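You operate a simulated robot arm through the tools that you are given. There is no shell and no other tool.

You are at the controls of a simulated robot arm. One attempt, no reset.

## Task
Set the gear housing in the black holder and grease the patch beside its bore.
Fine: use the felt dauber and the red tin; dauber back, lid on again. Set down upright: felt dauber. A coat counts when it lies all over at full strength: go over it till it gets no stronger.

It is judged by the outcome, as a careful person would: the job done as asked, and still so three seconds after it is handed in. It fails if anything else is knocked over, pushed out of place, dropped, spilled or broken. Lids that push on must go on centred and level and be pressed home; caps that screw on are set level and turned clockwise until they are tight.

## Robot
A 6-joint arm with a two-finger gripper, fixed in place. Base frame: the origin is at the foot of the arm, x ahead of it, y to its left, z up; the work surface is at about z = 870. Units: mm, rad, N and s.
It reaches about 1298 mm from its shoulder. Its first joint turns from -2.601 to 2.601 rad. Payload 1.57 kg.
The tool frame sits at the grasp point between the pads (the TCP): z along the fingers, y along the line on which they close. The tips reach 21 mm beyond it. The gripper opens to 70 mm. The gripper's body begins 50 mm behind the TCP.
Orientation is that of the tool frame in the base frame, as a unit quaternion [x, y, z, w]. With the fingers straight down and closing along the base's y, the tool's x points along the base's -x, its y along +y and its z along -z.

## Interface
- The arm moves only by the tool move_arm. Its argument "increments" is a list of rows, each an object of numbers (a shift or turn left out is 0, a gripper value left out holds the last): "tx", "ty", "tz": the shift along the tool's x, y, z in m; "wx", "wy", "wz": the turn, a rotation vector about the tool's x, y, z in rad; "grip": the gripper command, from -1 (fully open) to 1 (shut), values between in proportion. In form: [{"tx": .., "ty": .., "tz": .., "wx": .., "wy": .., "wz": .., "grip": ..}, ...]. A call has 1 to 20 rows; each row shifts and turns the commanded pose from where the row before left it, along the tool's axes as they then stand. A row lasts 0.2 s, in which the tool goes at most 50 mm and 0.15 rad; a call with a longer step from one row to the next is refused whole, and so is a gripper value outside its range. Where a pose cannot be reached the arm comes as near as it can. A force on the tool above 40 N (or 10 N above the force at the start of the call, whichever is more), or a blocked arm, ends the call early, and 0.2 s more pass. Each finger halts on what it meets, pressing with about 30 N; the grip force reading is that of the motor and also rises with nothing between the fingers. The clock runs only during rows and for 0.2 s after the last one: add rows that do not move to give the fingers time. The reply holds the time, the measured pose of the TCP, the force on the tool along the base axes, the opening and the grip force, in the units named above and with some noise, with the torque about the TCP (base axes, N m) and any sound that the robot's microphone picked up, and new pictures: "views" is both (left out), scene, wrist or none.
- Cameras (640 x 400 px; columns grow to the right, rows downward): "scene" is fixed at [220.8, 499.8, 1482.8]; the picture's right is [-0.28, -0.96, 0.00], its down [-0.71, 0.21, -0.68] and it looks along [0.65, -0.19, -0.74] (base axes); focal length 297 px, centre (320, 200). "wrist" rides on the gripper at [79, 4, -81] in the tool frame; the picture's right is [-0.05, 1.00, 0.00], its down [-0.67, -0.04, -0.74] and it looks along [-0.74, -0.04, 0.67] (tool axes); focal length 256 px, centre (320, 200). There is no depth. A picture from a camera that has moved, and an enlarged one, comes with that camera's place and axes in the base frame and with its lens.
- raise_lower(by): slides the trunk up (or, below 0, down) by that many mm; the arm rides with it, the base frame stays. It gives what a move gives, with no picture.
- zoom(camera, box): a new picture of the part [left, top, right, bottom] of that camera's present view, enlarged. No time passes.
- sign_off(): hands the job in; it is judged then, once.

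Places have to be worked out from the pictures, the camera data and where the tool is seen. Open the gripper and draw the arm clear of the work before you hand the job in, unless the task says otherwise.

The tools are called after "Call:" as a command line: name --argument value ..., lists and objects as JSON in quotes. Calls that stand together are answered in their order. move_arm: Moves the arm, as the interface text tells. Its arguments: {"type":"object","properties":{"increments":{"type":"array","items":{"type":"object","properties":{"tx":{"type":"number"},"ty":{"type":"number"},"tz":{"type":"number"},"wx":{"type":"number"},"wy":{"type":"number"},"wz":{"type":"number"},"grip":{"type":"number"}}}},"views":{"type":"string","enum":["both","scene","wrist","none"]}},"required":["increments"]} The other tools are called the same way: raise_lower (by) slides the trunk up or down; zoom (camera, box) takes an enlarged picture of a part of a camera's view; sign_off () hands the job in.

At the start:

```text
t: 0.0
tcp_pos: [659.0, 147.4, 1196.3]
ee_rot: [0.0, 1.0, 0.0, 0.0]
ft_force: [0.4, -0.1, 0.4]
ft_torque: [0.0, 0.02, -0.01]
grip_width: 70.0
gripper_force: 0.0
trunk travel left (down, up): [-877.0, 93.0]
```

scene: 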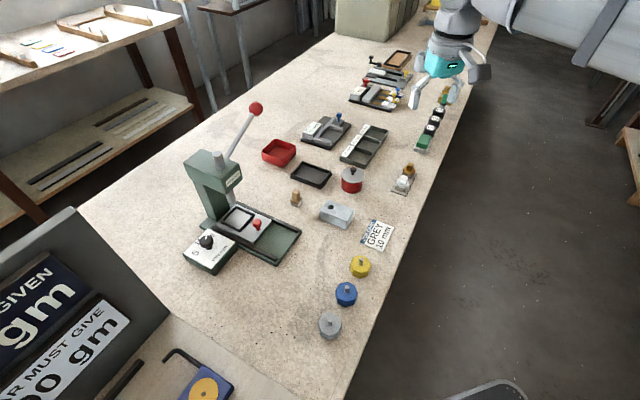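
wrist: 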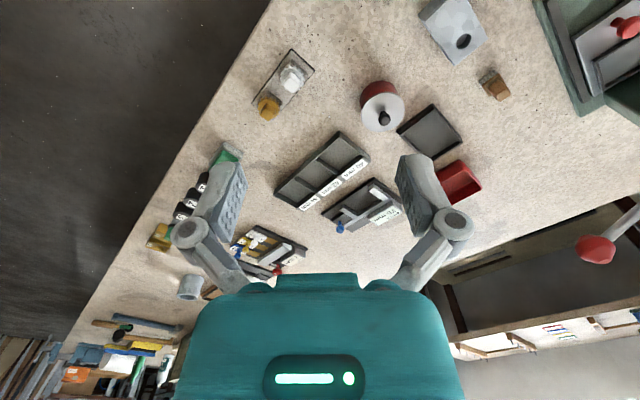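

The scene shows a bench with a press, a grey housing-like block, a red tin, trays and several other items. I'll zoom in on both cameras to identify things before moving.

Call:
zoom --camera "scene" --box '[260, 120, 440, 260]'

Call:
zoom --camera "scene" --box '[170, 90, 330, 280]'

Call:
zoom --camera "wrist" --box '[240, 0, 540, 200]'

Call:
zoom --camera "scene" --box '[330, 30, 480, 160]'

```text
2.86 times, centred on (350, 190) of scene
camera zoom: at [220.8, 499.8, 1482.8], right [-0.28, -0.96, 0.0], down [-0.71, 0.21, -0.68], along [0.65, -0.19, -0.74], focal length 850 px, centre (234, 229)
```

zoom: 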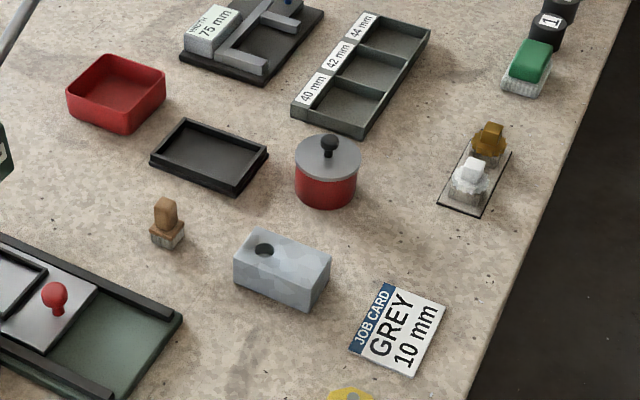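

```text
2.11 times, centred on (250, 185) of scene
camera zoom: at [220.8, 499.8, 1482.8], right [-0.28, -0.96, 0.0], down [-0.71, 0.21, -0.68], along [0.65, -0.19, -0.74], focal length 626 px, centre (467, 232)
```

zoom: 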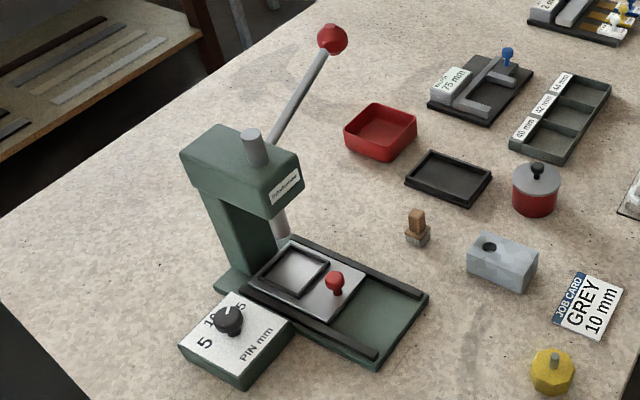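

```text
2.00 times, centred on (390, 100) of wrist
camera zoom: at [580.3, 150.4, 1278.1], right [0.05, 1.0, 0.0], down [0.67, -0.04, 0.74], along [0.74, -0.04, -0.67], focal length 512 px, centre (180, 400)
```

zoom: 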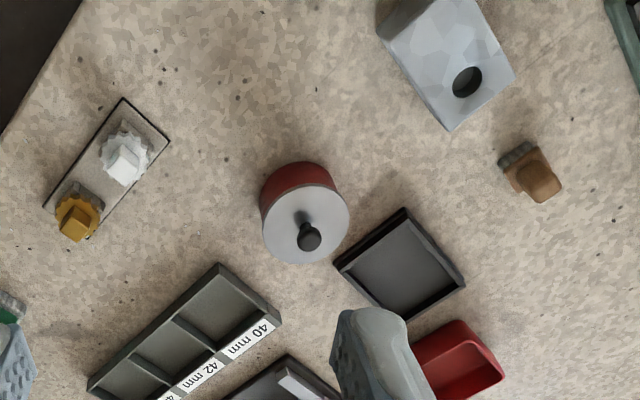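

```text
3.08 times, centred on (405, 95) of scene
camera zoom: at [220.8, 499.8, 1482.8], right [-0.28, -0.96, 0.0], down [-0.71, 0.21, -0.68], along [0.65, -0.19, -0.74], focal length 915 px, centre (58, 523)
```

zoom: 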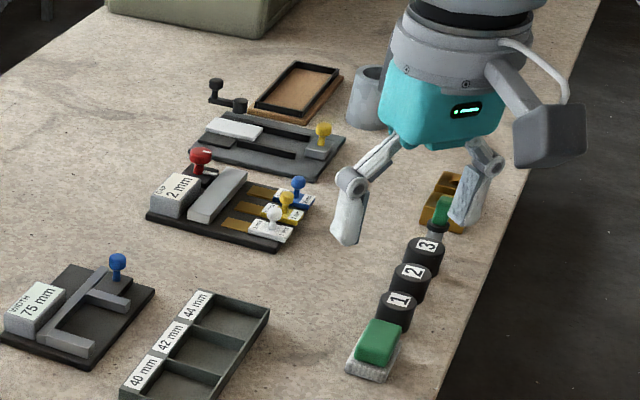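

The job pieces are the grey block with a bore (~[697, 331]), the red tin (~[790, 237]), the wooden felt dauber (~[772, 407]) and the black holder (~[860, 338]). I'll back off and lower the arm so the wrist camera sees the area more closely.

Call:
move_arm --increments '[{"tx": 0.0165, "ty": 0.029, "tz": 0.0243, "grip": -1}, {"tx": 0.0165, "ty": 0.029, "tz": 0.0243}, {"tx": 0.0165, "ty": 0.029, "tz": 0.0243}, {"tx": 0.0165, "ty": 0.029, "tz": 0.0243}, {"tx": 0.0165, "ty": 0.029, "tz": 0.0243}, {"tx": 0.0165, "ty": 0.029, "tz": 0.0243}, {}]'

```text
t: 1.6
tcp_pos: [557.9, 321.1, 1196.5]
ee_rot: [0.0, 1.0, 0.0, 0.001]
ft_force: [0.6, 0.7, 0.2]
ft_torque: [0.01, 0.0, -0.04]
grip_width: 70.0
gripper_force: 0.0
out of reach, approached as far as the arm can: row 1, 2, 3, 4, 5, 6
trunk travel left (down, up): [-877.0, 93.0]
camera wrist: at [478.5, 323.7, 1278.1], right [0.05, 1.0, 0.0], down [0.67, -0.04, 0.74], along [0.74, -0.04, -0.67], focal length 256 px, centre (320, 200)
```

scene: 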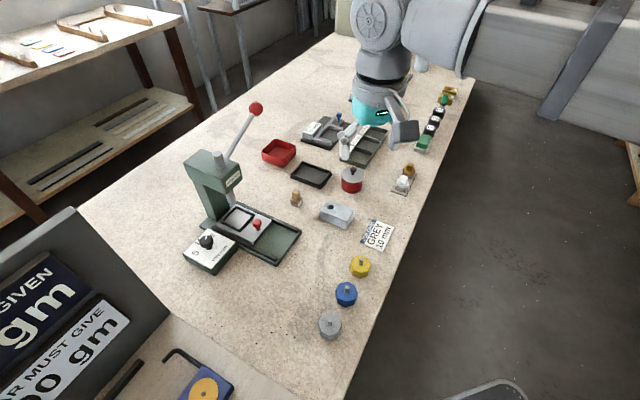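
wrist: 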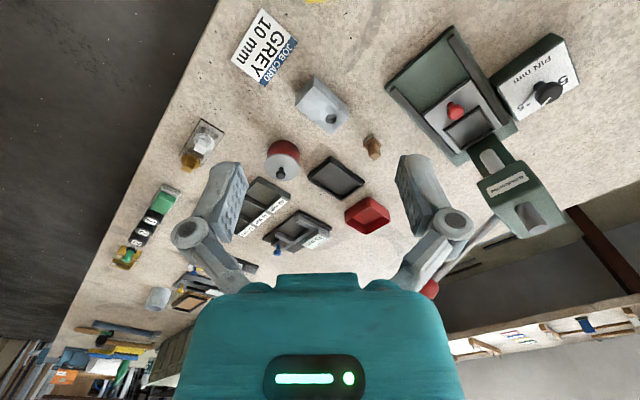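

The arm couldn't go lower from this shoulder height (z stayed at 1196), so the trunk must come down. I'll lower it 150 mm; the gripper is well clear of the objects.

Call:
raise_lower --by -150

```text
t: 3.4
tcp_pos: [555.8, 321.0, 1046.7]
ee_rot: [0.0, 1.0, 0.0, 0.0]
ft_force: [0.3, 0.1, -0.3]
ft_torque: [0.01, -0.03, -0.01]
grip_width: 70.0
gripper_force: 0.1
trunk travel left (down, up): [-727.0, 243.0]
```

TCP is now at z≈1047. I'll take enlarged wrist views to locate the housing, dauber, tin and holder.

Call:
zoom --camera "wrist" --box '[220, 0, 540, 200]'

Call:
zoom --camera "wrist" --box '[0, 0, 640, 400]'

```text
2.00 times, centred on (380, 100) of wrist
camera zoom: at [478.5, 323.4, 1128.2], right [0.05, 1.0, 0.0], down [0.67, -0.04, 0.74], along [0.74, -0.04, -0.67], focal length 512 px, centre (200, 400)
```

zoom: 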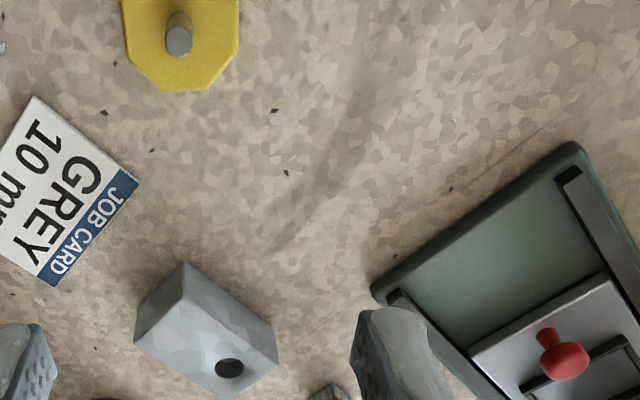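

```text
1.00 times, centred on (320, 200) of wrist (not enlarged: the box is as wide or as high as the picture)
camera zoom: at [478.5, 323.4, 1128.2], right [0.05, 1.0, 0.0], down [0.67, -0.04, 0.74], along [0.74, -0.04, -0.67], focal length 256 px, centre (320, 200)
```

zoom: 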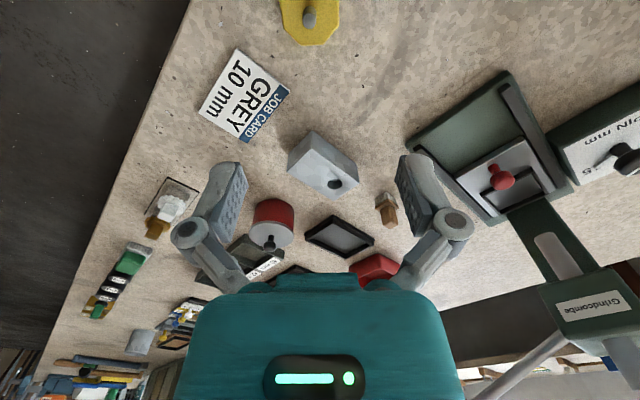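

The housing is centred well here; I'll zoom tightly on housing, holder, tin and dauber for measurement.

Call:
zoom --camera "wrist" --box '[270, 120, 390, 195]'

Call:
zoom --camera "wrist" --box '[240, 180, 400, 280]'

Call:
zoom --camera "scene" --box '[285, 150, 365, 230]'

```text
5.33 times, centred on (330, 158) of wrist
camera zoom: at [478.5, 323.4, 1128.2], right [0.05, 1.0, 0.0], down [0.67, -0.04, 0.74], along [0.74, -0.04, -0.67], focal length 1365 px, centre (267, 427)
```

zoom: 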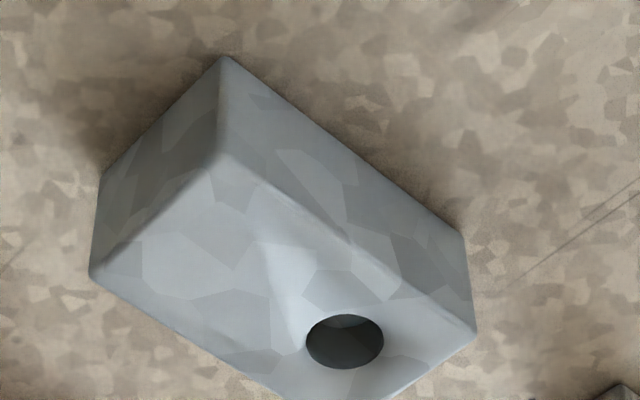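

```text
4.00 times, centred on (320, 230) of wrist
camera zoom: at [478.5, 323.4, 1128.2], right [0.05, 1.0, 0.0], down [0.67, -0.04, 0.74], along [0.74, -0.04, -0.67], focal length 1024 px, centre (320, 80)
```

zoom: 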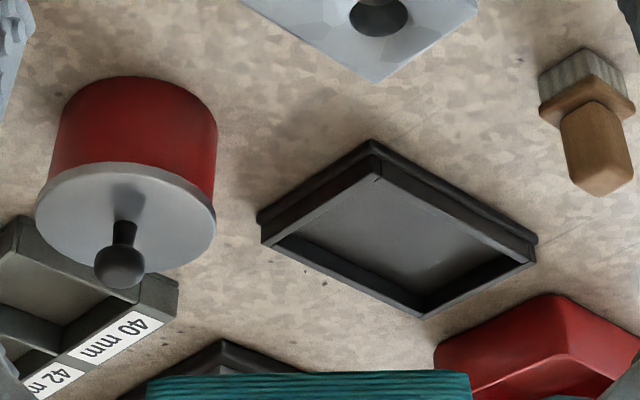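

```text
5.00 times, centred on (325, 190) of scene
camera zoom: at [220.8, 499.8, 1482.8], right [-0.28, -0.96, 0.0], down [-0.71, 0.21, -0.68], along [0.65, -0.19, -0.74], focal length 1487 px, centre (295, 250)
```

zoom: 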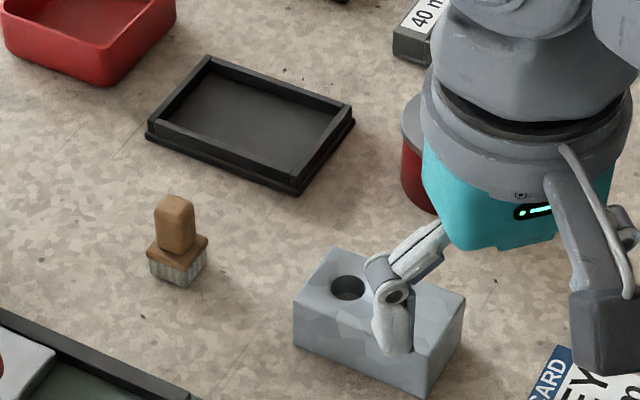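

The housing is a ~76 × 43 × 35 mm block, long axis at 45° (+x+y), centred about [686, 317] with the bore toward the +x+y end; the holder appears parallel to it near [857, 338]. I'll move over to look closer at the holder.

Call:
move_arm --increments '[{"tx": -0.033, "ty": 0.003, "tz": 0.009}, {"tx": -0.033, "ty": 0.003, "tz": 0.009}, {"tx": -0.033, "ty": 0.003, "tz": 0.009}, {"tx": -0.033, "ty": 0.003, "tz": 0.009}, {"tx": -0.033, "ty": 0.002, "tz": 0.009}, {}]'

```text
t: 4.8
tcp_pos: [722.4, 334.8, 1046.7]
ee_rot: [0.0, 1.0, 0.0, 0.0]
ft_force: [0.8, -0.9, 0.3]
ft_torque: [0.01, 0.02, 0.02]
grip_width: 70.1
gripper_force: 0.1
out of reach, approached as far as the arm can: row 1, 2, 3, 4, 5
trunk travel left (down, up): [-727.0, 243.0]
camera wrist: at [644.1, 337.9, 1128.1], right [0.05, 1.0, 0.0], down [0.67, -0.04, 0.74], along [0.74, -0.04, -0.67], focal length 256 px, centre (320, 200)
```

scene: 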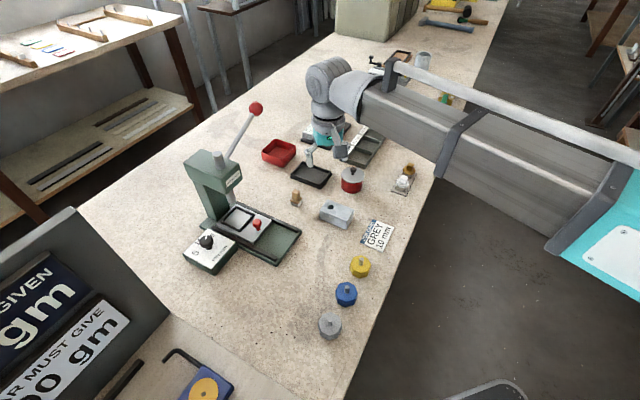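
wrist: 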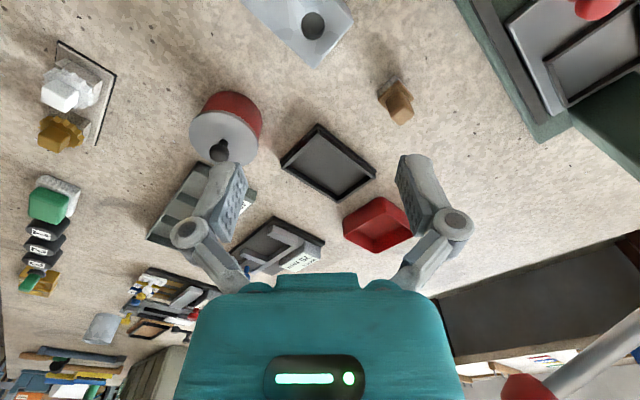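

The z stays tied to the trunk (commanded downward moves aren't reachable), so vertical motion will be by the trunk. Now I zoom on the holder and other items from here.

Call:
zoom --camera "wrist" --box '[268, 112, 388, 212]'

Call:
zoom --camera "wrist" --box '[170, 70, 290, 190]'

Call:
zoom --camera "wrist" --box '[360, 60, 440, 140]'

Call:
zoom --camera "wrist" --box '[240, 0, 360, 75]'

```text
4.00 times, centred on (328, 162) of wrist
camera zoom: at [644.1, 337.9, 1128.1], right [0.05, 1.0, 0.0], down [0.67, -0.04, 0.74], along [0.74, -0.04, -0.67], focal length 1024 px, centre (288, 352)
```

zoom: 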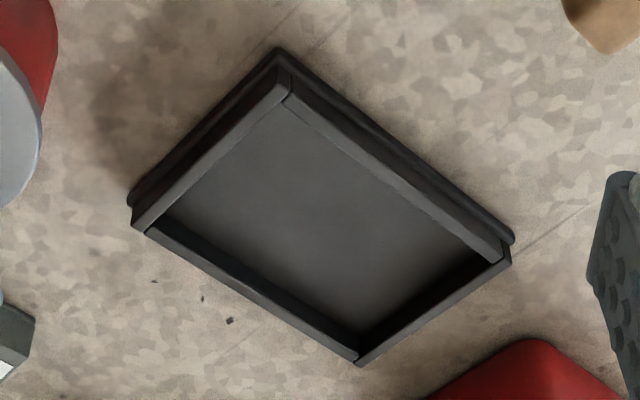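

```text
3.33 times, centred on (230, 130) of wrist
camera zoom: at [644.1, 337.9, 1128.1], right [0.05, 1.0, 0.0], down [0.67, -0.04, 0.74], along [0.74, -0.04, -0.67], focal length 853 px, centre (620, 433)
```

zoom: 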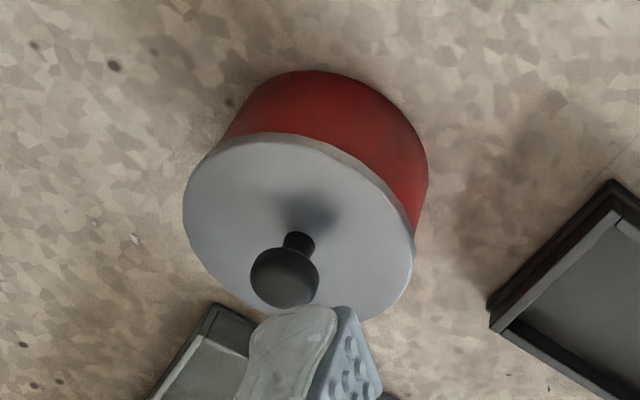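

```text
5.00 times, centred on (400, 100) of wrist
camera zoom: at [644.1, 337.9, 1128.1], right [0.05, 1.0, 0.0], down [0.67, -0.04, 0.74], along [0.74, -0.04, -0.67], focal length 1280 px, centre (-80, 700)
```

zoom: 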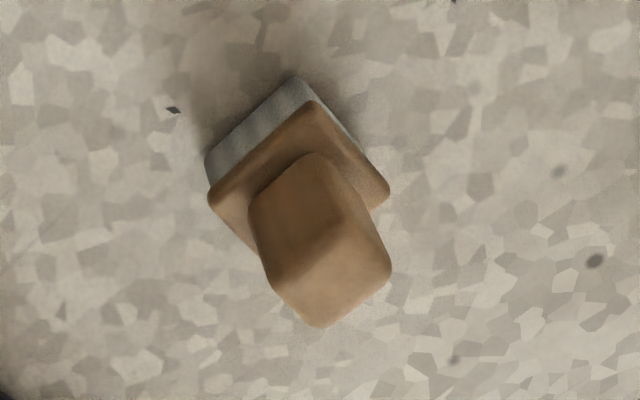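

```text
5.33 times, centred on (300, 38) of wrist
camera zoom: at [644.1, 337.9, 1128.1], right [0.05, 1.0, 0.0], down [0.67, -0.04, 0.74], along [0.74, -0.04, -0.67], focal length 1365 px, centre (427, 1067)
```

zoom: 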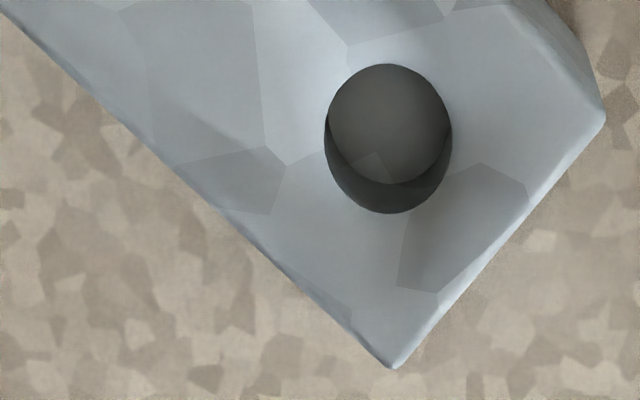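

The holder is a tray roughly 100 × 70 mm outside with thin walls, centred near [866, 338], long axis also at ~45°. I'll rotate the gripper 45° to match and move over the housing, testing a small upward tz on the way.

Call:
move_arm --increments '[{"tx": 0.0364, "ty": -0.0178, "tz": -0.02}, {"wz": -0.131}, {"wz": -0.131}, {"wz": -0.131}, {"wz": -0.131}, {"wz": -0.131}, {"wz": -0.13}, {}]'

```text
t: 6.5
tcp_pos: [685.1, 316.5, 1045.2]
ee_rot: [-0.383, 0.924, 0.001, 0.0]
ft_force: [-0.1, -0.4, -0.2]
ft_torque: [0.01, -0.04, -0.03]
grip_width: 70.0
gripper_force: 0.0
out of reach, approached as far as the arm can: row 1
trunk travel left (down, up): [-727.0, 243.0]
camera wrist: at [627.2, 263.1, 1128.1], right [-0.67, 0.74, 0.0], down [0.5, 0.45, 0.74], along [0.55, 0.5, -0.67], focal length 256 px, centre (320, 200)
```

scene: 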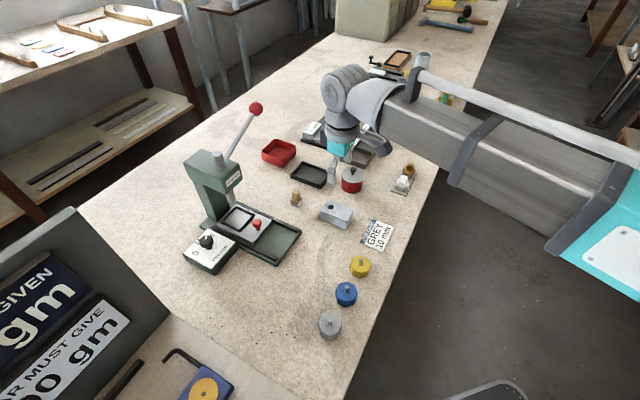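
wrist: 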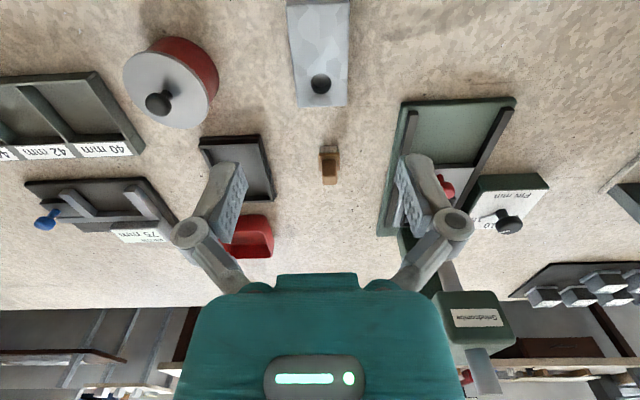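

The TCP is over the housing with the gripper aligned to its long axis. Tz has no effect, so I lower the trunk 95 mm to hover just above the housing and re-check alignment.

Call:
raise_lower --by -95

Call:
move_arm --increments '[{}]'

```text
t: 7.8
tcp_pos: [685.4, 317.6, 951.1]
ee_rot: [-0.383, 0.924, 0.0, 0.0]
ft_force: [0.7, 0.1, 0.5]
ft_torque: [0.0, -0.02, 0.03]
grip_width: 69.7
gripper_force: 0.0
trunk travel left (down, up): [-632.0, 338.0]
```

```text
t: 8.2
tcp_pos: [685.2, 318.0, 950.5]
ee_rot: [-0.383, 0.924, 0.0, 0.0]
ft_force: [0.2, -0.3, 0.2]
ft_torque: [0.0, -0.02, -0.03]
grip_width: 69.9
gripper_force: 0.1
trunk travel left (down, up): [-632.0, 338.0]
camera wrist: at [627.1, 263.2, 1033.1], right [-0.67, 0.74, 0.0], down [0.5, 0.45, 0.74], along [0.55, 0.5, -0.67], focal length 256 px, centre (320, 200)
```

scene: 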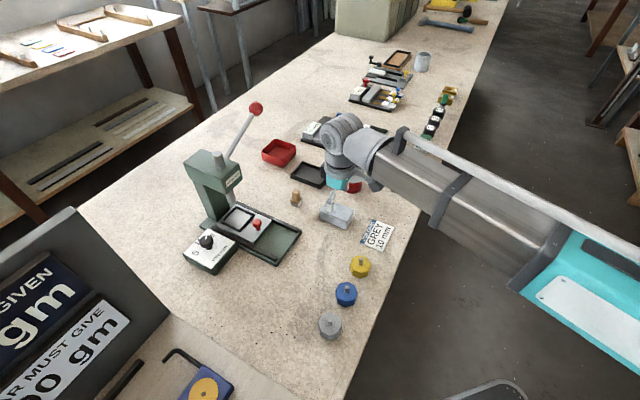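
wrist: 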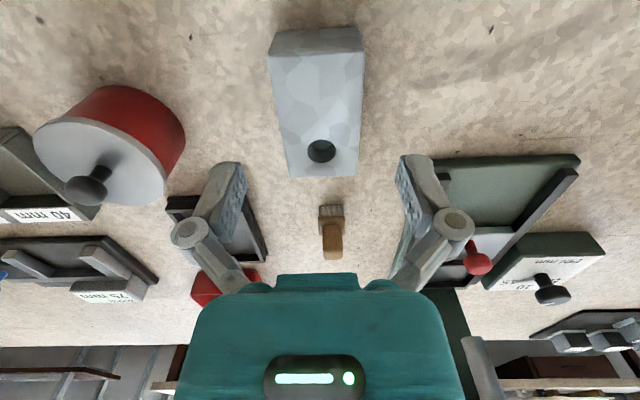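

I'll zoom in on the housing between the fingers to compute its exact centre and angle from this pose.

Call:
zoom --camera "wrist" --box '[220, 10, 420, 190]'

Call:
zoom --camera "scene" --box '[290, 140, 400, 240]'

```text
2.22 times, centred on (320, 100) of wrist
camera zoom: at [627.1, 263.2, 1033.1], right [-0.67, 0.74, 0.0], down [0.5, 0.45, 0.74], along [0.55, 0.5, -0.67], focal length 569 px, centre (320, 422)
```

zoom: 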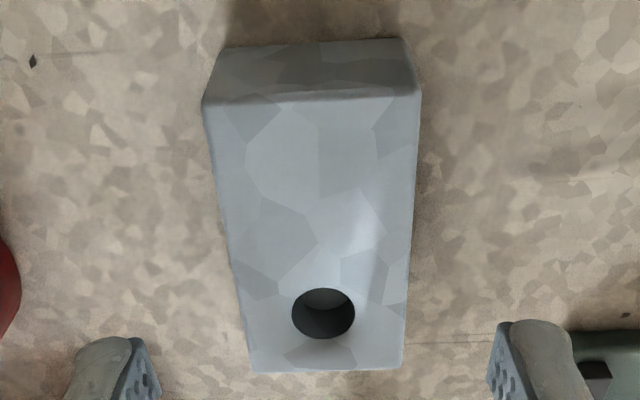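

```text
4.00 times, centred on (345, 190) of scene
camera zoom: at [220.8, 499.8, 1482.8], right [-0.28, -0.96, 0.0], down [-0.71, 0.21, -0.68], along [0.65, -0.19, -0.74], focal length 1189 px, centre (220, 240)
```

zoom: 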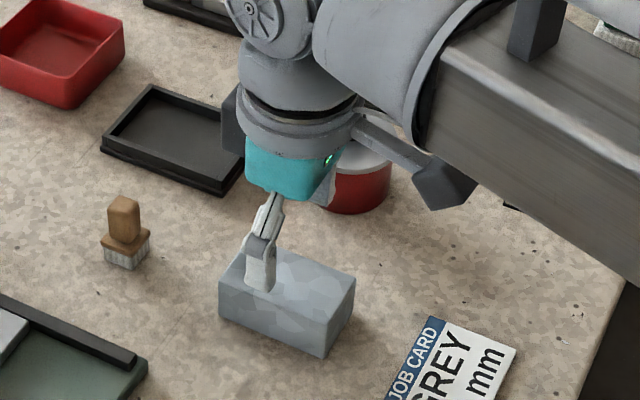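

Housing centre computes to about [686.8, 317.2] at 45°, so the gripper is aligned within ~1.5 mm. I shift slightly and lower 42 mm so the tips reach ~17 mm below the block's top, high enough to clear the holder rim (~z 883) later.

Call:
move_arm --increments '[{"tx": -0.001, "ty": -0.001}, {}]' --views "none"

Call:
raise_lower --by -42

Call:
move_arm --increments '[{}]'

```text
t: 8.8
tcp_pos: [685.9, 319.0, 950.3]
ee_rot: [-0.382, 0.924, 0.0, 0.0]
ft_force: [0.5, 0.1, 0.4]
ft_torque: [-0.01, 0.01, 0.0]
grip_width: 69.9
gripper_force: 0.1
trunk travel left (down, up): [-632.0, 338.0]
```

```text
t: 9.7
tcp_pos: [685.7, 318.2, 910.3]
ee_rot: [-0.383, 0.924, -0.001, 0.0]
ft_force: [1.0, -0.3, -0.4]
ft_torque: [-0.01, 0.0, 0.0]
grip_width: 70.0
gripper_force: 0.1
trunk travel left (down, up): [-590.0, 380.0]
```

```text
t: 10.1
tcp_pos: [687.0, 318.5, 909.1]
ee_rot: [-0.382, 0.924, 0.001, 0.001]
ft_force: [1.3, -0.8, -0.6]
ft_torque: [0.0, 0.02, -0.01]
grip_width: 70.3
gripper_force: 0.1
trunk travel left (down, up): [-590.0, 380.0]
camera wrist: at [628.3, 263.9, 991.1], right [-0.67, 0.74, 0.0], down [0.5, 0.45, 0.74], along [0.55, 0.5, -0.67], focal length 256 px, centre (320, 200)
```

scene: 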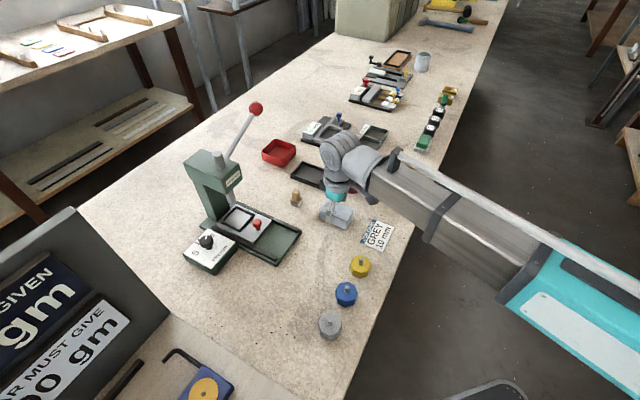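
wrist: 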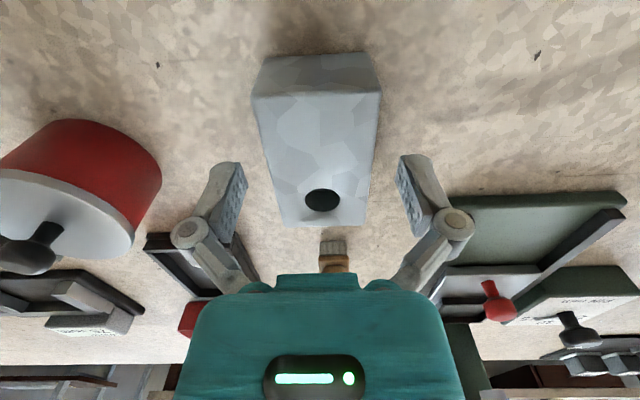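

The fingers straddle the block symmetrically. I close the gripper and let it settle.

Call:
move_arm --increments '[{"grip": 1}, {}, {}, {}, {}]'

```text
t: 11.3
tcp_pos: [685.8, 317.9, 910.0]
ee_rot: [-0.383, 0.924, 0.0, 0.0]
ft_force: [-0.2, 0.6, 4.6]
ft_torque: [-0.05, 0.13, 0.03]
grip_width: 45.6
gripper_force: 29.9
trunk travel left (down, up): [-590.0, 380.0]
camera wrist: at [628.0, 263.9, 991.4], right [-0.67, 0.74, 0.0], down [0.5, 0.45, 0.74], along [0.55, 0.5, -0.67], focal length 256 px, centre (320, 200)
```

scene: 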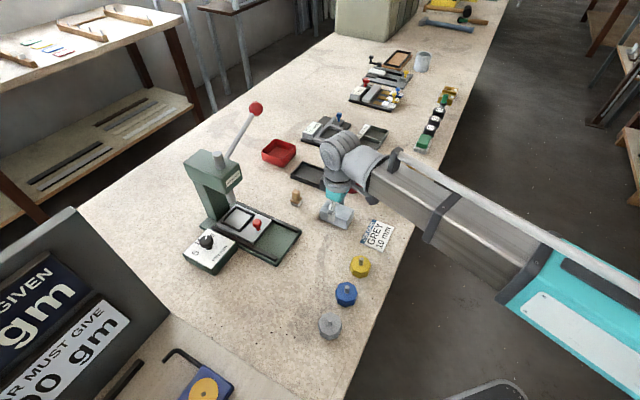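
wrist: 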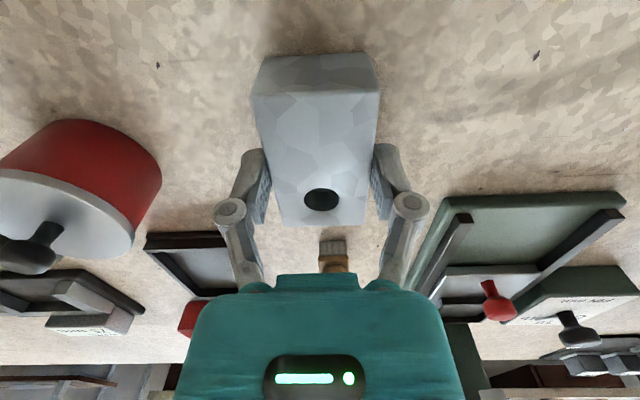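

The block is held at 45.6 mm with ~30 N. I lift it 80 mm with the trunk.

Call:
raise_lower --by 80

Call:
move_arm --increments '[{}]'

```text
t: 12.5
tcp_pos: [687.2, 317.9, 987.6]
ee_rot: [-0.382, 0.924, 0.0, 0.0]
ft_force: [0.2, -0.1, -4.2]
ft_torque: [-0.04, 0.02, 0.0]
grip_width: 45.6
gripper_force: 29.6
trunk travel left (down, up): [-670.0, 300.0]
```

```text
t: 12.9
tcp_pos: [686.5, 318.1, 989.8]
ee_rot: [-0.382, 0.924, 0.0, 0.0]
ft_force: [-0.1, 0.1, -4.4]
ft_torque: [-0.02, -0.01, -0.01]
grip_width: 45.8
gripper_force: 29.6
trunk travel left (down, up): [-670.0, 300.0]
camera wrist: at [628.6, 264.0, 1070.9], right [-0.67, 0.74, 0.0], down [0.5, 0.45, 0.74], along [0.55, 0.5, -0.67], focal length 256 px, centre (320, 200)
```

scene: 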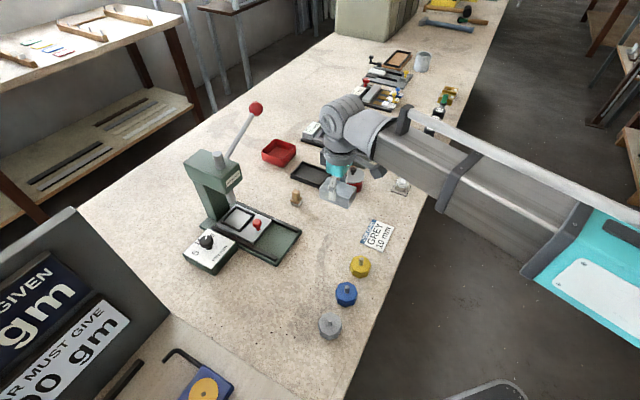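
wrist: 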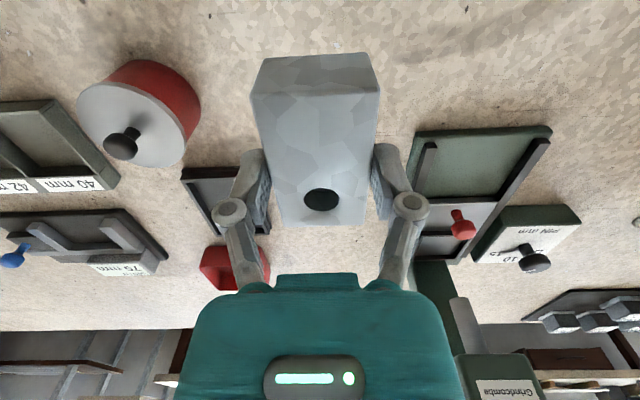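

The block is up (bottom ≈ z 950) and weighs ~0.44 kg. The holder pocket (inner ≈ 88 × 61 mm) is centred near [865, 338.3]; I carry the block there at this height.

Call:
move_arm --increments '[{"tx": -0.02, "ty": -0.0158}, {"tx": -0.03, "ty": -0.0238}, {"tx": -0.03, "ty": -0.0238}, {"tx": -0.03, "ty": -0.0238}, {"tx": -0.0204, "ty": -0.0161}, {"tx": -0.01, "ty": -0.0079}, {}, {}]'

```text
t: 14.7
tcp_pos: [863.3, 339.0, 989.0]
ee_rot: [-0.383, 0.924, 0.0, 0.0]
ft_force: [0.8, 0.0, -4.4]
ft_torque: [0.01, 0.0, -0.01]
grip_width: 45.7
gripper_force: 30.1
trunk travel left (down, up): [-670.0, 300.0]
camera wrist: at [806.1, 283.9, 1070.8], right [-0.67, 0.74, 0.0], down [0.5, 0.45, 0.74], along [0.55, 0.5, -0.67], focal length 256 px, centre (320, 200)
```

scene: 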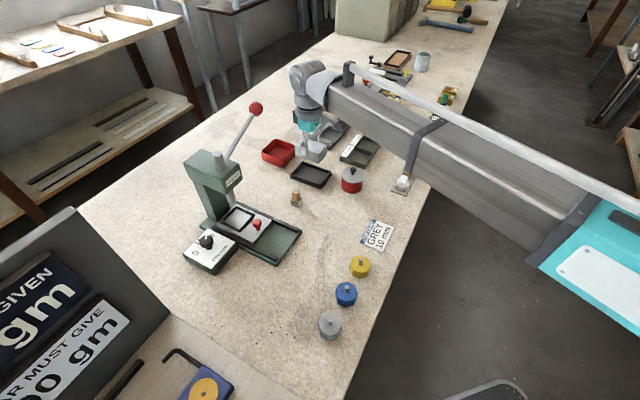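
wrist: 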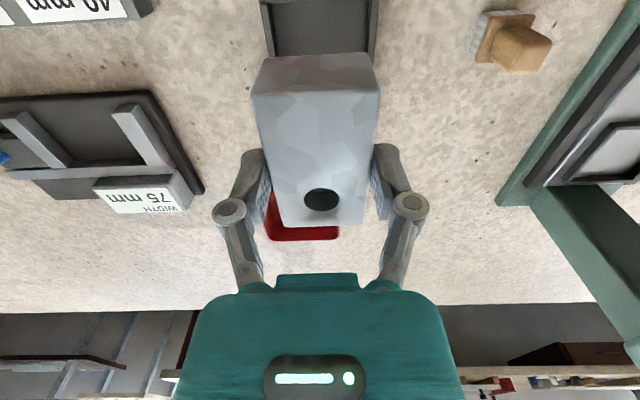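

The holder's side walls appear symmetric about the block (offset ~1 mm). I lower 58 mm so the block bottom is just above the rim and check.

Call:
raise_lower --by -58

Call:
move_arm --increments '[{}]'

Call:
zoom --camera "scene" --box '[270, 130, 370, 210]'

Call:
zoom --camera "wrist" --box '[220, 0, 420, 125]'

```text
t: 15.6
tcp_pos: [863.5, 337.9, 930.2]
ee_rot: [-0.383, 0.924, 0.0, 0.0]
ft_force: [0.1, 0.2, -3.6]
ft_torque: [-0.06, 0.04, 0.0]
grip_width: 45.8
gripper_force: 29.7
trunk travel left (down, up): [-612.0, 358.0]
```

```text
t: 16.0
tcp_pos: [864.1, 337.9, 930.8]
ee_rot: [-0.382, 0.924, 0.0, 0.0]
ft_force: [-0.1, -0.6, -3.5]
ft_torque: [0.02, 0.01, -0.03]
grip_width: 45.9
gripper_force: 29.8
trunk travel left (down, up): [-612.0, 358.0]
camera wrist: at [806.0, 283.9, 1012.8], right [-0.67, 0.74, 0.0], down [0.5, 0.45, 0.74], along [0.55, 0.5, -0.67], focal length 256 px, centre (320, 200)
```

scene: 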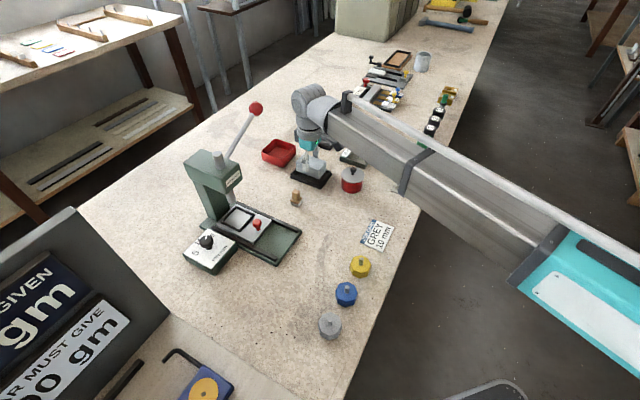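
wrist: 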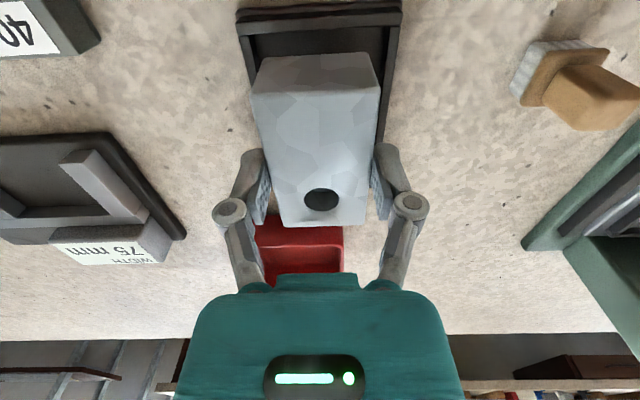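

```text
5.00 times, centred on (320, 170) of scene
camera zoom: at [220.8, 499.8, 1482.8], right [-0.28, -0.96, 0.0], down [-0.71, 0.21, -0.68], along [0.65, -0.19, -0.74], focal length 1487 px, centre (320, 350)
```

zoom: 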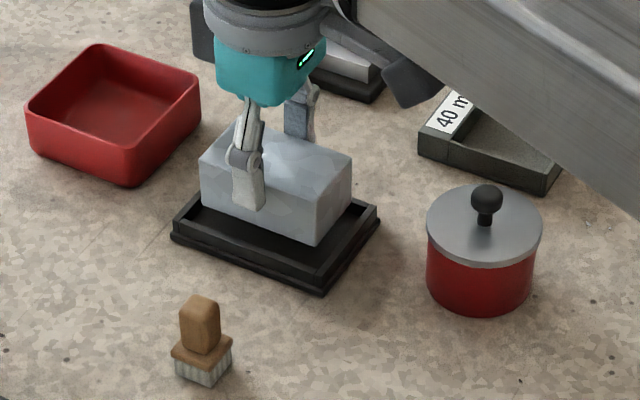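

```text
3.20 times, centred on (320, 62) of wrist
camera zoom: at [806.0, 283.9, 1012.8], right [-0.67, 0.74, 0.0], down [0.5, 0.45, 0.74], along [0.55, 0.5, -0.67], focal length 819 px, centre (320, 640)
```

zoom: 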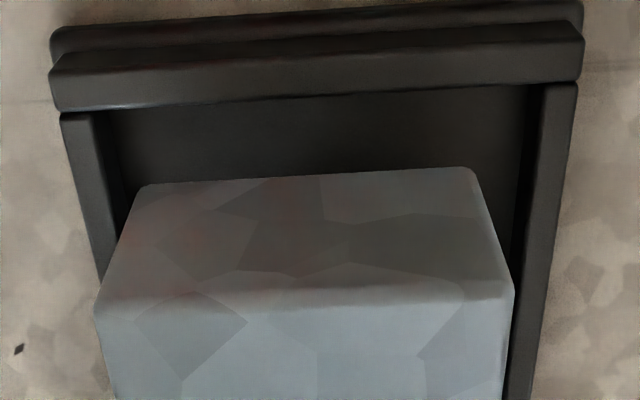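

The block is centred in the pocket (≈7 mm end gap, ≈1 mm lateral offset). I lower 14 mm, then in small steps watching for contact.

Call:
raise_lower --by -14

Call:
raise_lower --by -1.5

```text
t: 16.7
tcp_pos: [863.4, 339.0, 916.3]
ee_rot: [-0.383, 0.924, 0.0, 0.0]
ft_force: [0.0, 0.1, -3.5]
ft_torque: [0.01, -0.01, 0.02]
grip_width: 45.6
gripper_force: 30.5
trunk travel left (down, up): [-598.0, 372.0]
```

```text
t: 17.2
tcp_pos: [863.6, 338.5, 915.7]
ee_rot: [-0.383, 0.924, 0.0, 0.0]
ft_force: [0.7, 0.5, -1.7]
ft_torque: [0.05, -0.1, -0.01]
grip_width: 45.7
gripper_force: 29.9
trunk travel left (down, up): [-597.0, 373.0]
```

Force is unloading (-3.5 → -1.7 N), so contact has started. Another 1 mm step.

Call:
raise_lower --by -1

```text
t: 17.7
tcp_pos: [864.1, 338.9, 915.2]
ee_rot: [-0.382, 0.924, 0.0, 0.001]
ft_force: [7.3, 2.9, 13.6]
ft_torque: [-0.27, 0.34, 0.07]
grip_width: 45.7
gripper_force: 30.0
trunk travel left (down, up): [-596.0, 374.0]
```

The block is seated on the holder floor (13.6 N upward). I relieve by 0.7 mm and open the gripper.

Call:
raise_lower --by 0.7

Call:
move_arm --increments '[{"grip": -1}, {}, {}, {}]'

```text
t: 18.2
tcp_pos: [864.2, 338.5, 915.3]
ee_rot: [-0.383, 0.924, 0.0, 0.0]
ft_force: [3.8, 0.4, 5.5]
ft_torque: [0.07, -0.21, 0.0]
grip_width: 45.8
gripper_force: 29.5
trunk travel left (down, up): [-597.0, 373.0]
```

```text
t: 19.2
tcp_pos: [865.8, 338.0, 916.1]
ee_rot: [-0.382, 0.924, 0.0, -0.001]
ft_force: [0.0, -0.7, -0.1]
ft_torque: [0.02, 0.02, -0.02]
grip_width: 69.7
gripper_force: 0.1
trunk travel left (down, up): [-597.0, 373.0]
camera wrist: at [805.7, 283.7, 997.3], right [-0.67, 0.74, 0.0], down [0.5, 0.45, 0.74], along [0.55, 0.5, -0.67], focal length 256 px, centre (320, 200)
```

scene: 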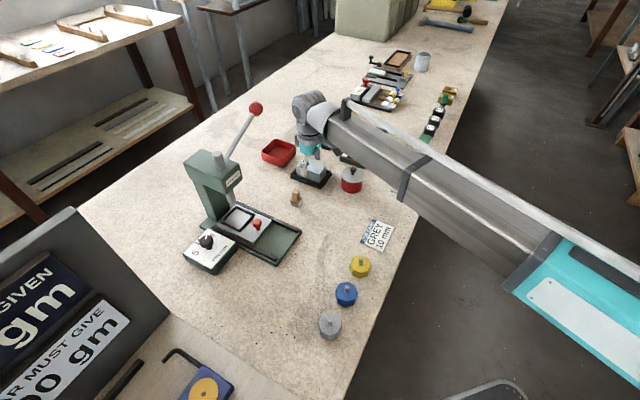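
wrist: 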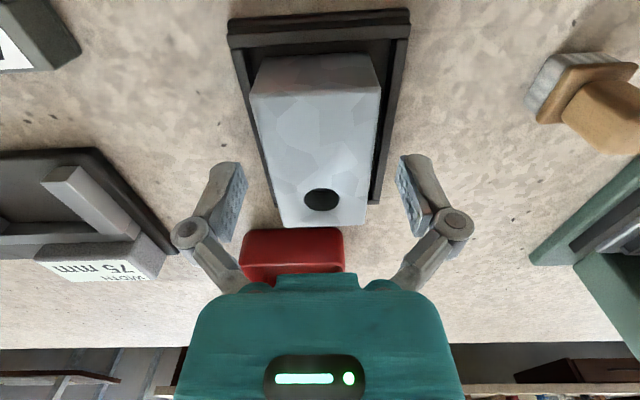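

The housing sits in the holder. I raise the arm 120 mm and back off to view the housing top and look for the patch.

Call:
raise_lower --by 100

Call:
move_arm --increments '[{"tx": 0.03}, {"tx": 0.03}, {}, {}]'

Call:
zoom --camera "wrist" --box '[240, 80, 400, 230]'

Call:
zoom --camera "scene" --box '[270, 130, 370, 210]'

```text
t: 20.5
tcp_pos: [864.1, 337.5, 1015.5]
ee_rot: [-0.383, 0.924, 0.0, 0.001]
ft_force: [0.0, 0.3, -0.3]
ft_torque: [-0.04, -0.01, 0.0]
grip_width: 69.9
gripper_force: 0.0
trunk travel left (down, up): [-697.0, 273.0]
```

```text
t: 21.5
tcp_pos: [822.6, 292.3, 1015.7]
ee_rot: [-0.383, 0.924, 0.0, -0.001]
ft_force: [-0.2, 0.1, -0.2]
ft_torque: [-0.03, 0.04, 0.02]
grip_width: 70.1
gripper_force: 0.0
trunk travel left (down, up): [-697.0, 273.0]
camera wrist: at [764.2, 238.2, 1097.2], right [-0.67, 0.74, 0.0], down [0.5, 0.45, 0.74], along [0.55, 0.5, -0.67], focal length 256 px, centre (320, 200)
```

scene: 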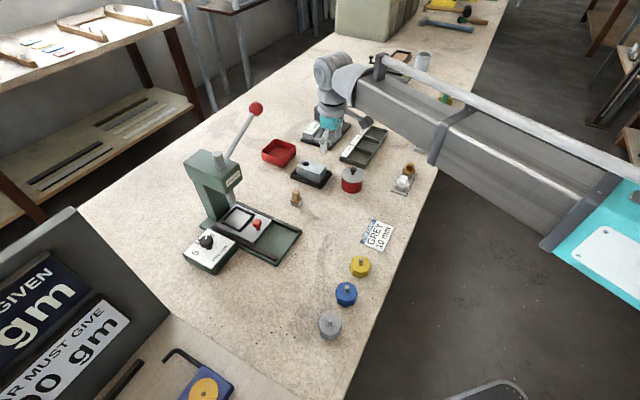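
wrist: 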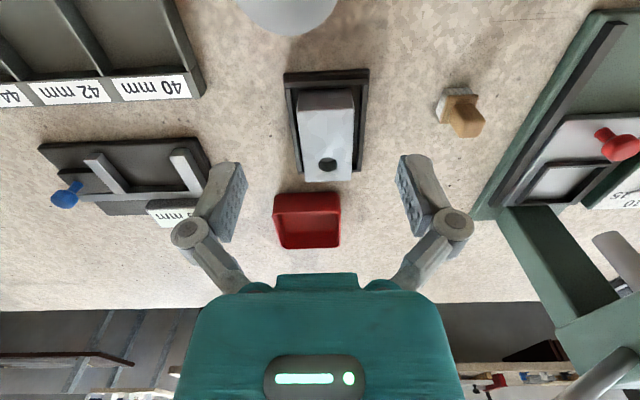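

```text
2.67 times, centred on (320, 155) of wrist
camera zoom: at [764.2, 238.2, 1097.2], right [-0.67, 0.74, 0.0], down [0.5, 0.45, 0.74], along [0.55, 0.5, -0.67], focal length 683 px, centre (320, 320)
```

zoom: 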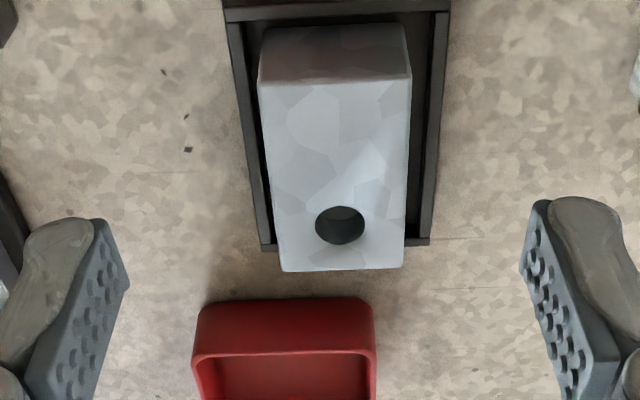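

```text
5.00 times, centred on (320, 170) of scene
camera zoom: at [220.8, 499.8, 1482.8], right [-0.28, -0.96, 0.0], down [-0.71, 0.21, -0.68], along [0.65, -0.19, -0.74], focal length 1487 px, centre (320, 350)
```

zoom: 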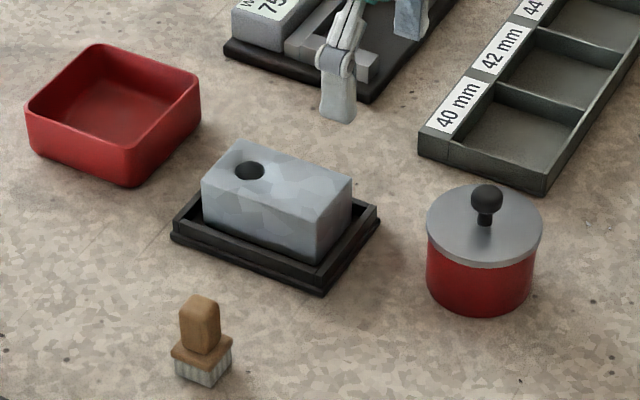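

No drawn mark shows on the top face; the patch should be the free area beside the bore. Next is the tin: I move back so the wrist camera views it for measuring the lid and knob.

Call:
move_arm --increments '[{"tx": 0.031, "ty": -0.005}, {"tx": 0.031, "ty": -0.005}, {"tx": 0.031, "ty": -0.005}, {"tx": 0.031, "ty": -0.005}, {}, {}]' --views "wrist"

Call:
zoom --camera "wrist" --box '[240, 50, 400, 210]'

Call:
zoom --camera "wrist" --box '[300, 60, 620, 260]'

```text
t: 22.9
tcp_pos: [748.6, 193.5, 1014.5]
ee_rot: [-0.382, 0.924, 0.0, 0.0]
ft_force: [0.1, 0.3, -0.4]
ft_torque: [-0.02, 0.01, -0.03]
grip_width: 70.0
gripper_force: 0.1
trunk travel left (down, up): [-697.0, 273.0]
camera wrist: at [690.0, 139.6, 1097.3], right [-0.67, 0.74, 0.0], down [0.5, 0.45, 0.74], along [0.55, 0.5, -0.67], focal length 256 px, centre (320, 200)
```

wrist: 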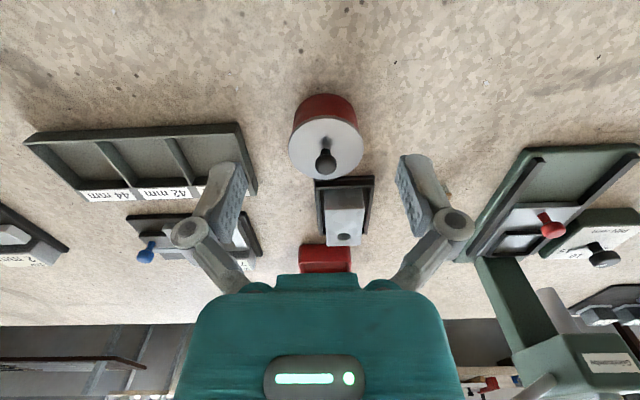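

```text
2.50 times, centred on (320, 130) of wrist
camera zoom: at [690.0, 139.6, 1097.3], right [-0.67, 0.74, 0.0], down [0.5, 0.45, 0.74], along [0.55, 0.5, -0.67], focal length 640 px, centre (320, 375)
```

zoom: 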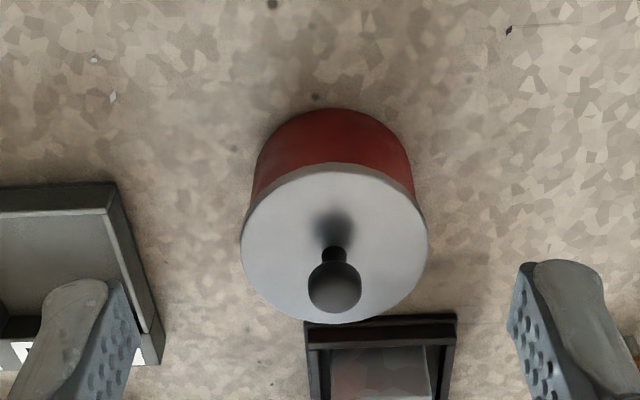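

```text
2.00 times, centred on (460, 160) of wrist
camera zoom: at [690.0, 139.6, 1097.3], right [-0.67, 0.74, 0.0], down [0.5, 0.45, 0.74], along [0.55, 0.5, -0.67], focal length 512 px, centre (40, 280)
```

zoom: 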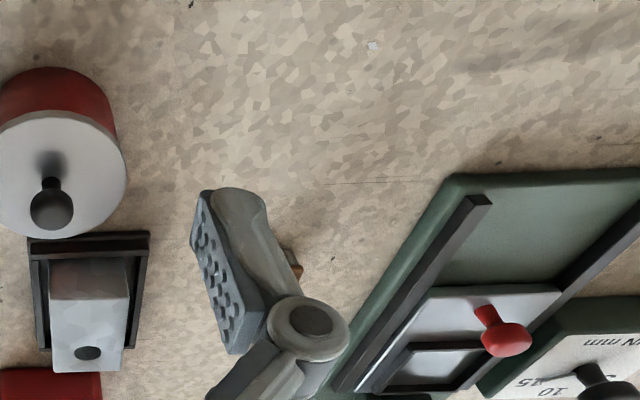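

Knob ball centre triangulates to about [789.0, 235.4, 934] (≈18 mm dia) and lid top is at z ≈ 912. I move over the knob and lower to TCP z≈943.

Call:
move_arm --increments '[{"tx": -0.0294, "ty": 0.0009}, {"tx": -0.0294, "ty": 0.0009}, {}, {}]' --views "none"

Call:
raise_lower --by -45

Call:
move_arm --increments '[{}]'

```text
t: 23.9
tcp_pos: [789.9, 236.5, 1015.0]
ee_rot: [-0.382, 0.924, 0.0, 0.0]
ft_force: [0.3, -0.4, -0.4]
ft_torque: [-0.02, 0.01, 0.02]
grip_width: 70.0
gripper_force: 0.1
trunk travel left (down, up): [-697.0, 273.0]
```

```text
t: 24.8
tcp_pos: [787.3, 237.0, 969.4]
ee_rot: [-0.383, 0.924, 0.0, 0.0]
ft_force: [0.7, -0.9, -0.1]
ft_torque: [0.0, -0.01, -0.02]
grip_width: 70.1
gripper_force: 0.0
trunk travel left (down, up): [-652.0, 318.0]
```

```text
t: 25.2
tcp_pos: [788.7, 237.5, 971.0]
ee_rot: [-0.382, 0.924, 0.0, 0.0]
ft_force: [0.2, -1.0, 0.2]
ft_torque: [-0.01, 0.01, -0.01]
grip_width: 69.9
gripper_force: 0.0
trunk travel left (down, up): [-652.0, 318.0]
camera wrist: at [730.6, 182.6, 1052.3], right [-0.67, 0.74, 0.0], down [0.5, 0.45, 0.74], along [0.55, 0.5, -0.67], focal length 256 px, centre (320, 200)
```

scene: 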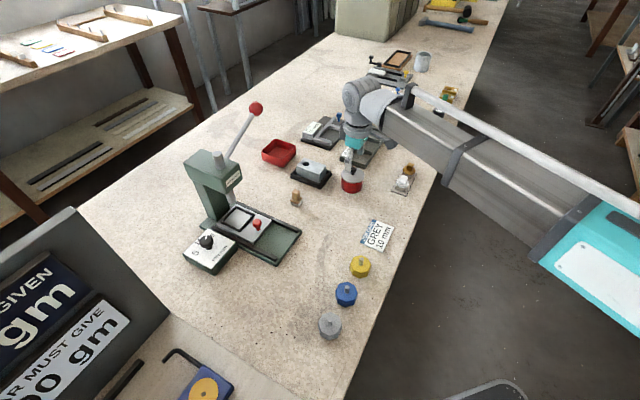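
wrist: 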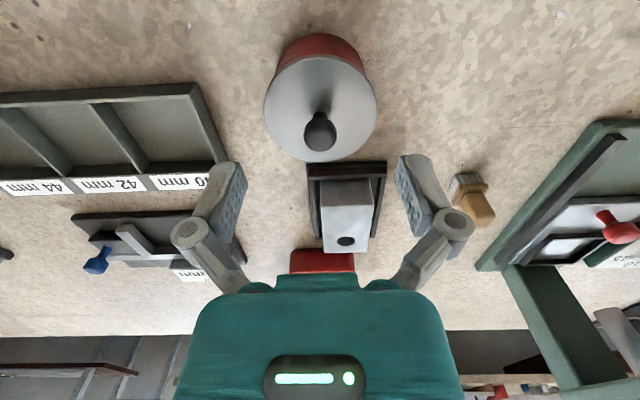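

The knob lies directly under the grasp point (within ~2 mm). I lower 28 mm to grip the ball.

Call:
raise_lower --by -28

Call:
move_arm --increments '[{"tx": 0.001}]'

```text
t: 25.9
tcp_pos: [790.0, 237.4, 941.7]
ee_rot: [-0.382, 0.924, 0.0, -0.001]
ft_force: [0.7, 0.5, 0.3]
ft_torque: [0.0, 0.0, 0.04]
grip_width: 70.0
gripper_force: 0.0
trunk travel left (down, up): [-624.0, 346.0]
```

```text
t: 26.3
tcp_pos: [788.3, 235.8, 943.1]
ee_rot: [-0.383, 0.924, 0.0, -0.001]
ft_force: [-0.9, 0.6, 0.4]
ft_torque: [0.0, 0.0, -0.02]
grip_width: 69.8
gripper_force: 0.3
trunk travel left (down, up): [-624.0, 346.0]
camera wrist: at [730.0, 181.3, 1024.3], right [-0.67, 0.74, 0.0], down [0.5, 0.45, 0.74], along [0.55, 0.5, -0.67], focal length 256 px, centre (320, 200)
```

scene: 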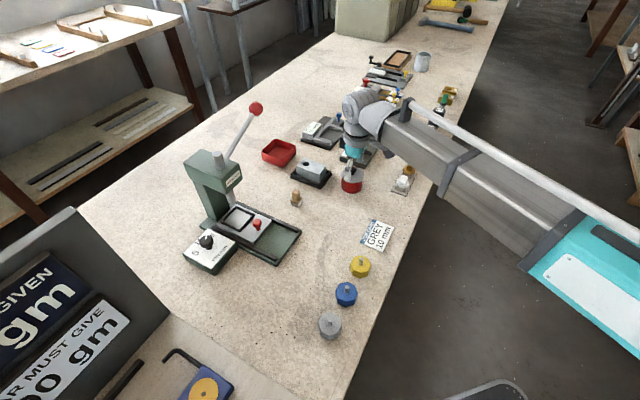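
wrist: 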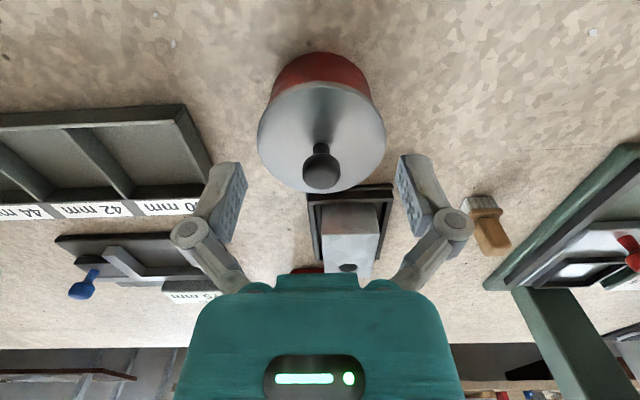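

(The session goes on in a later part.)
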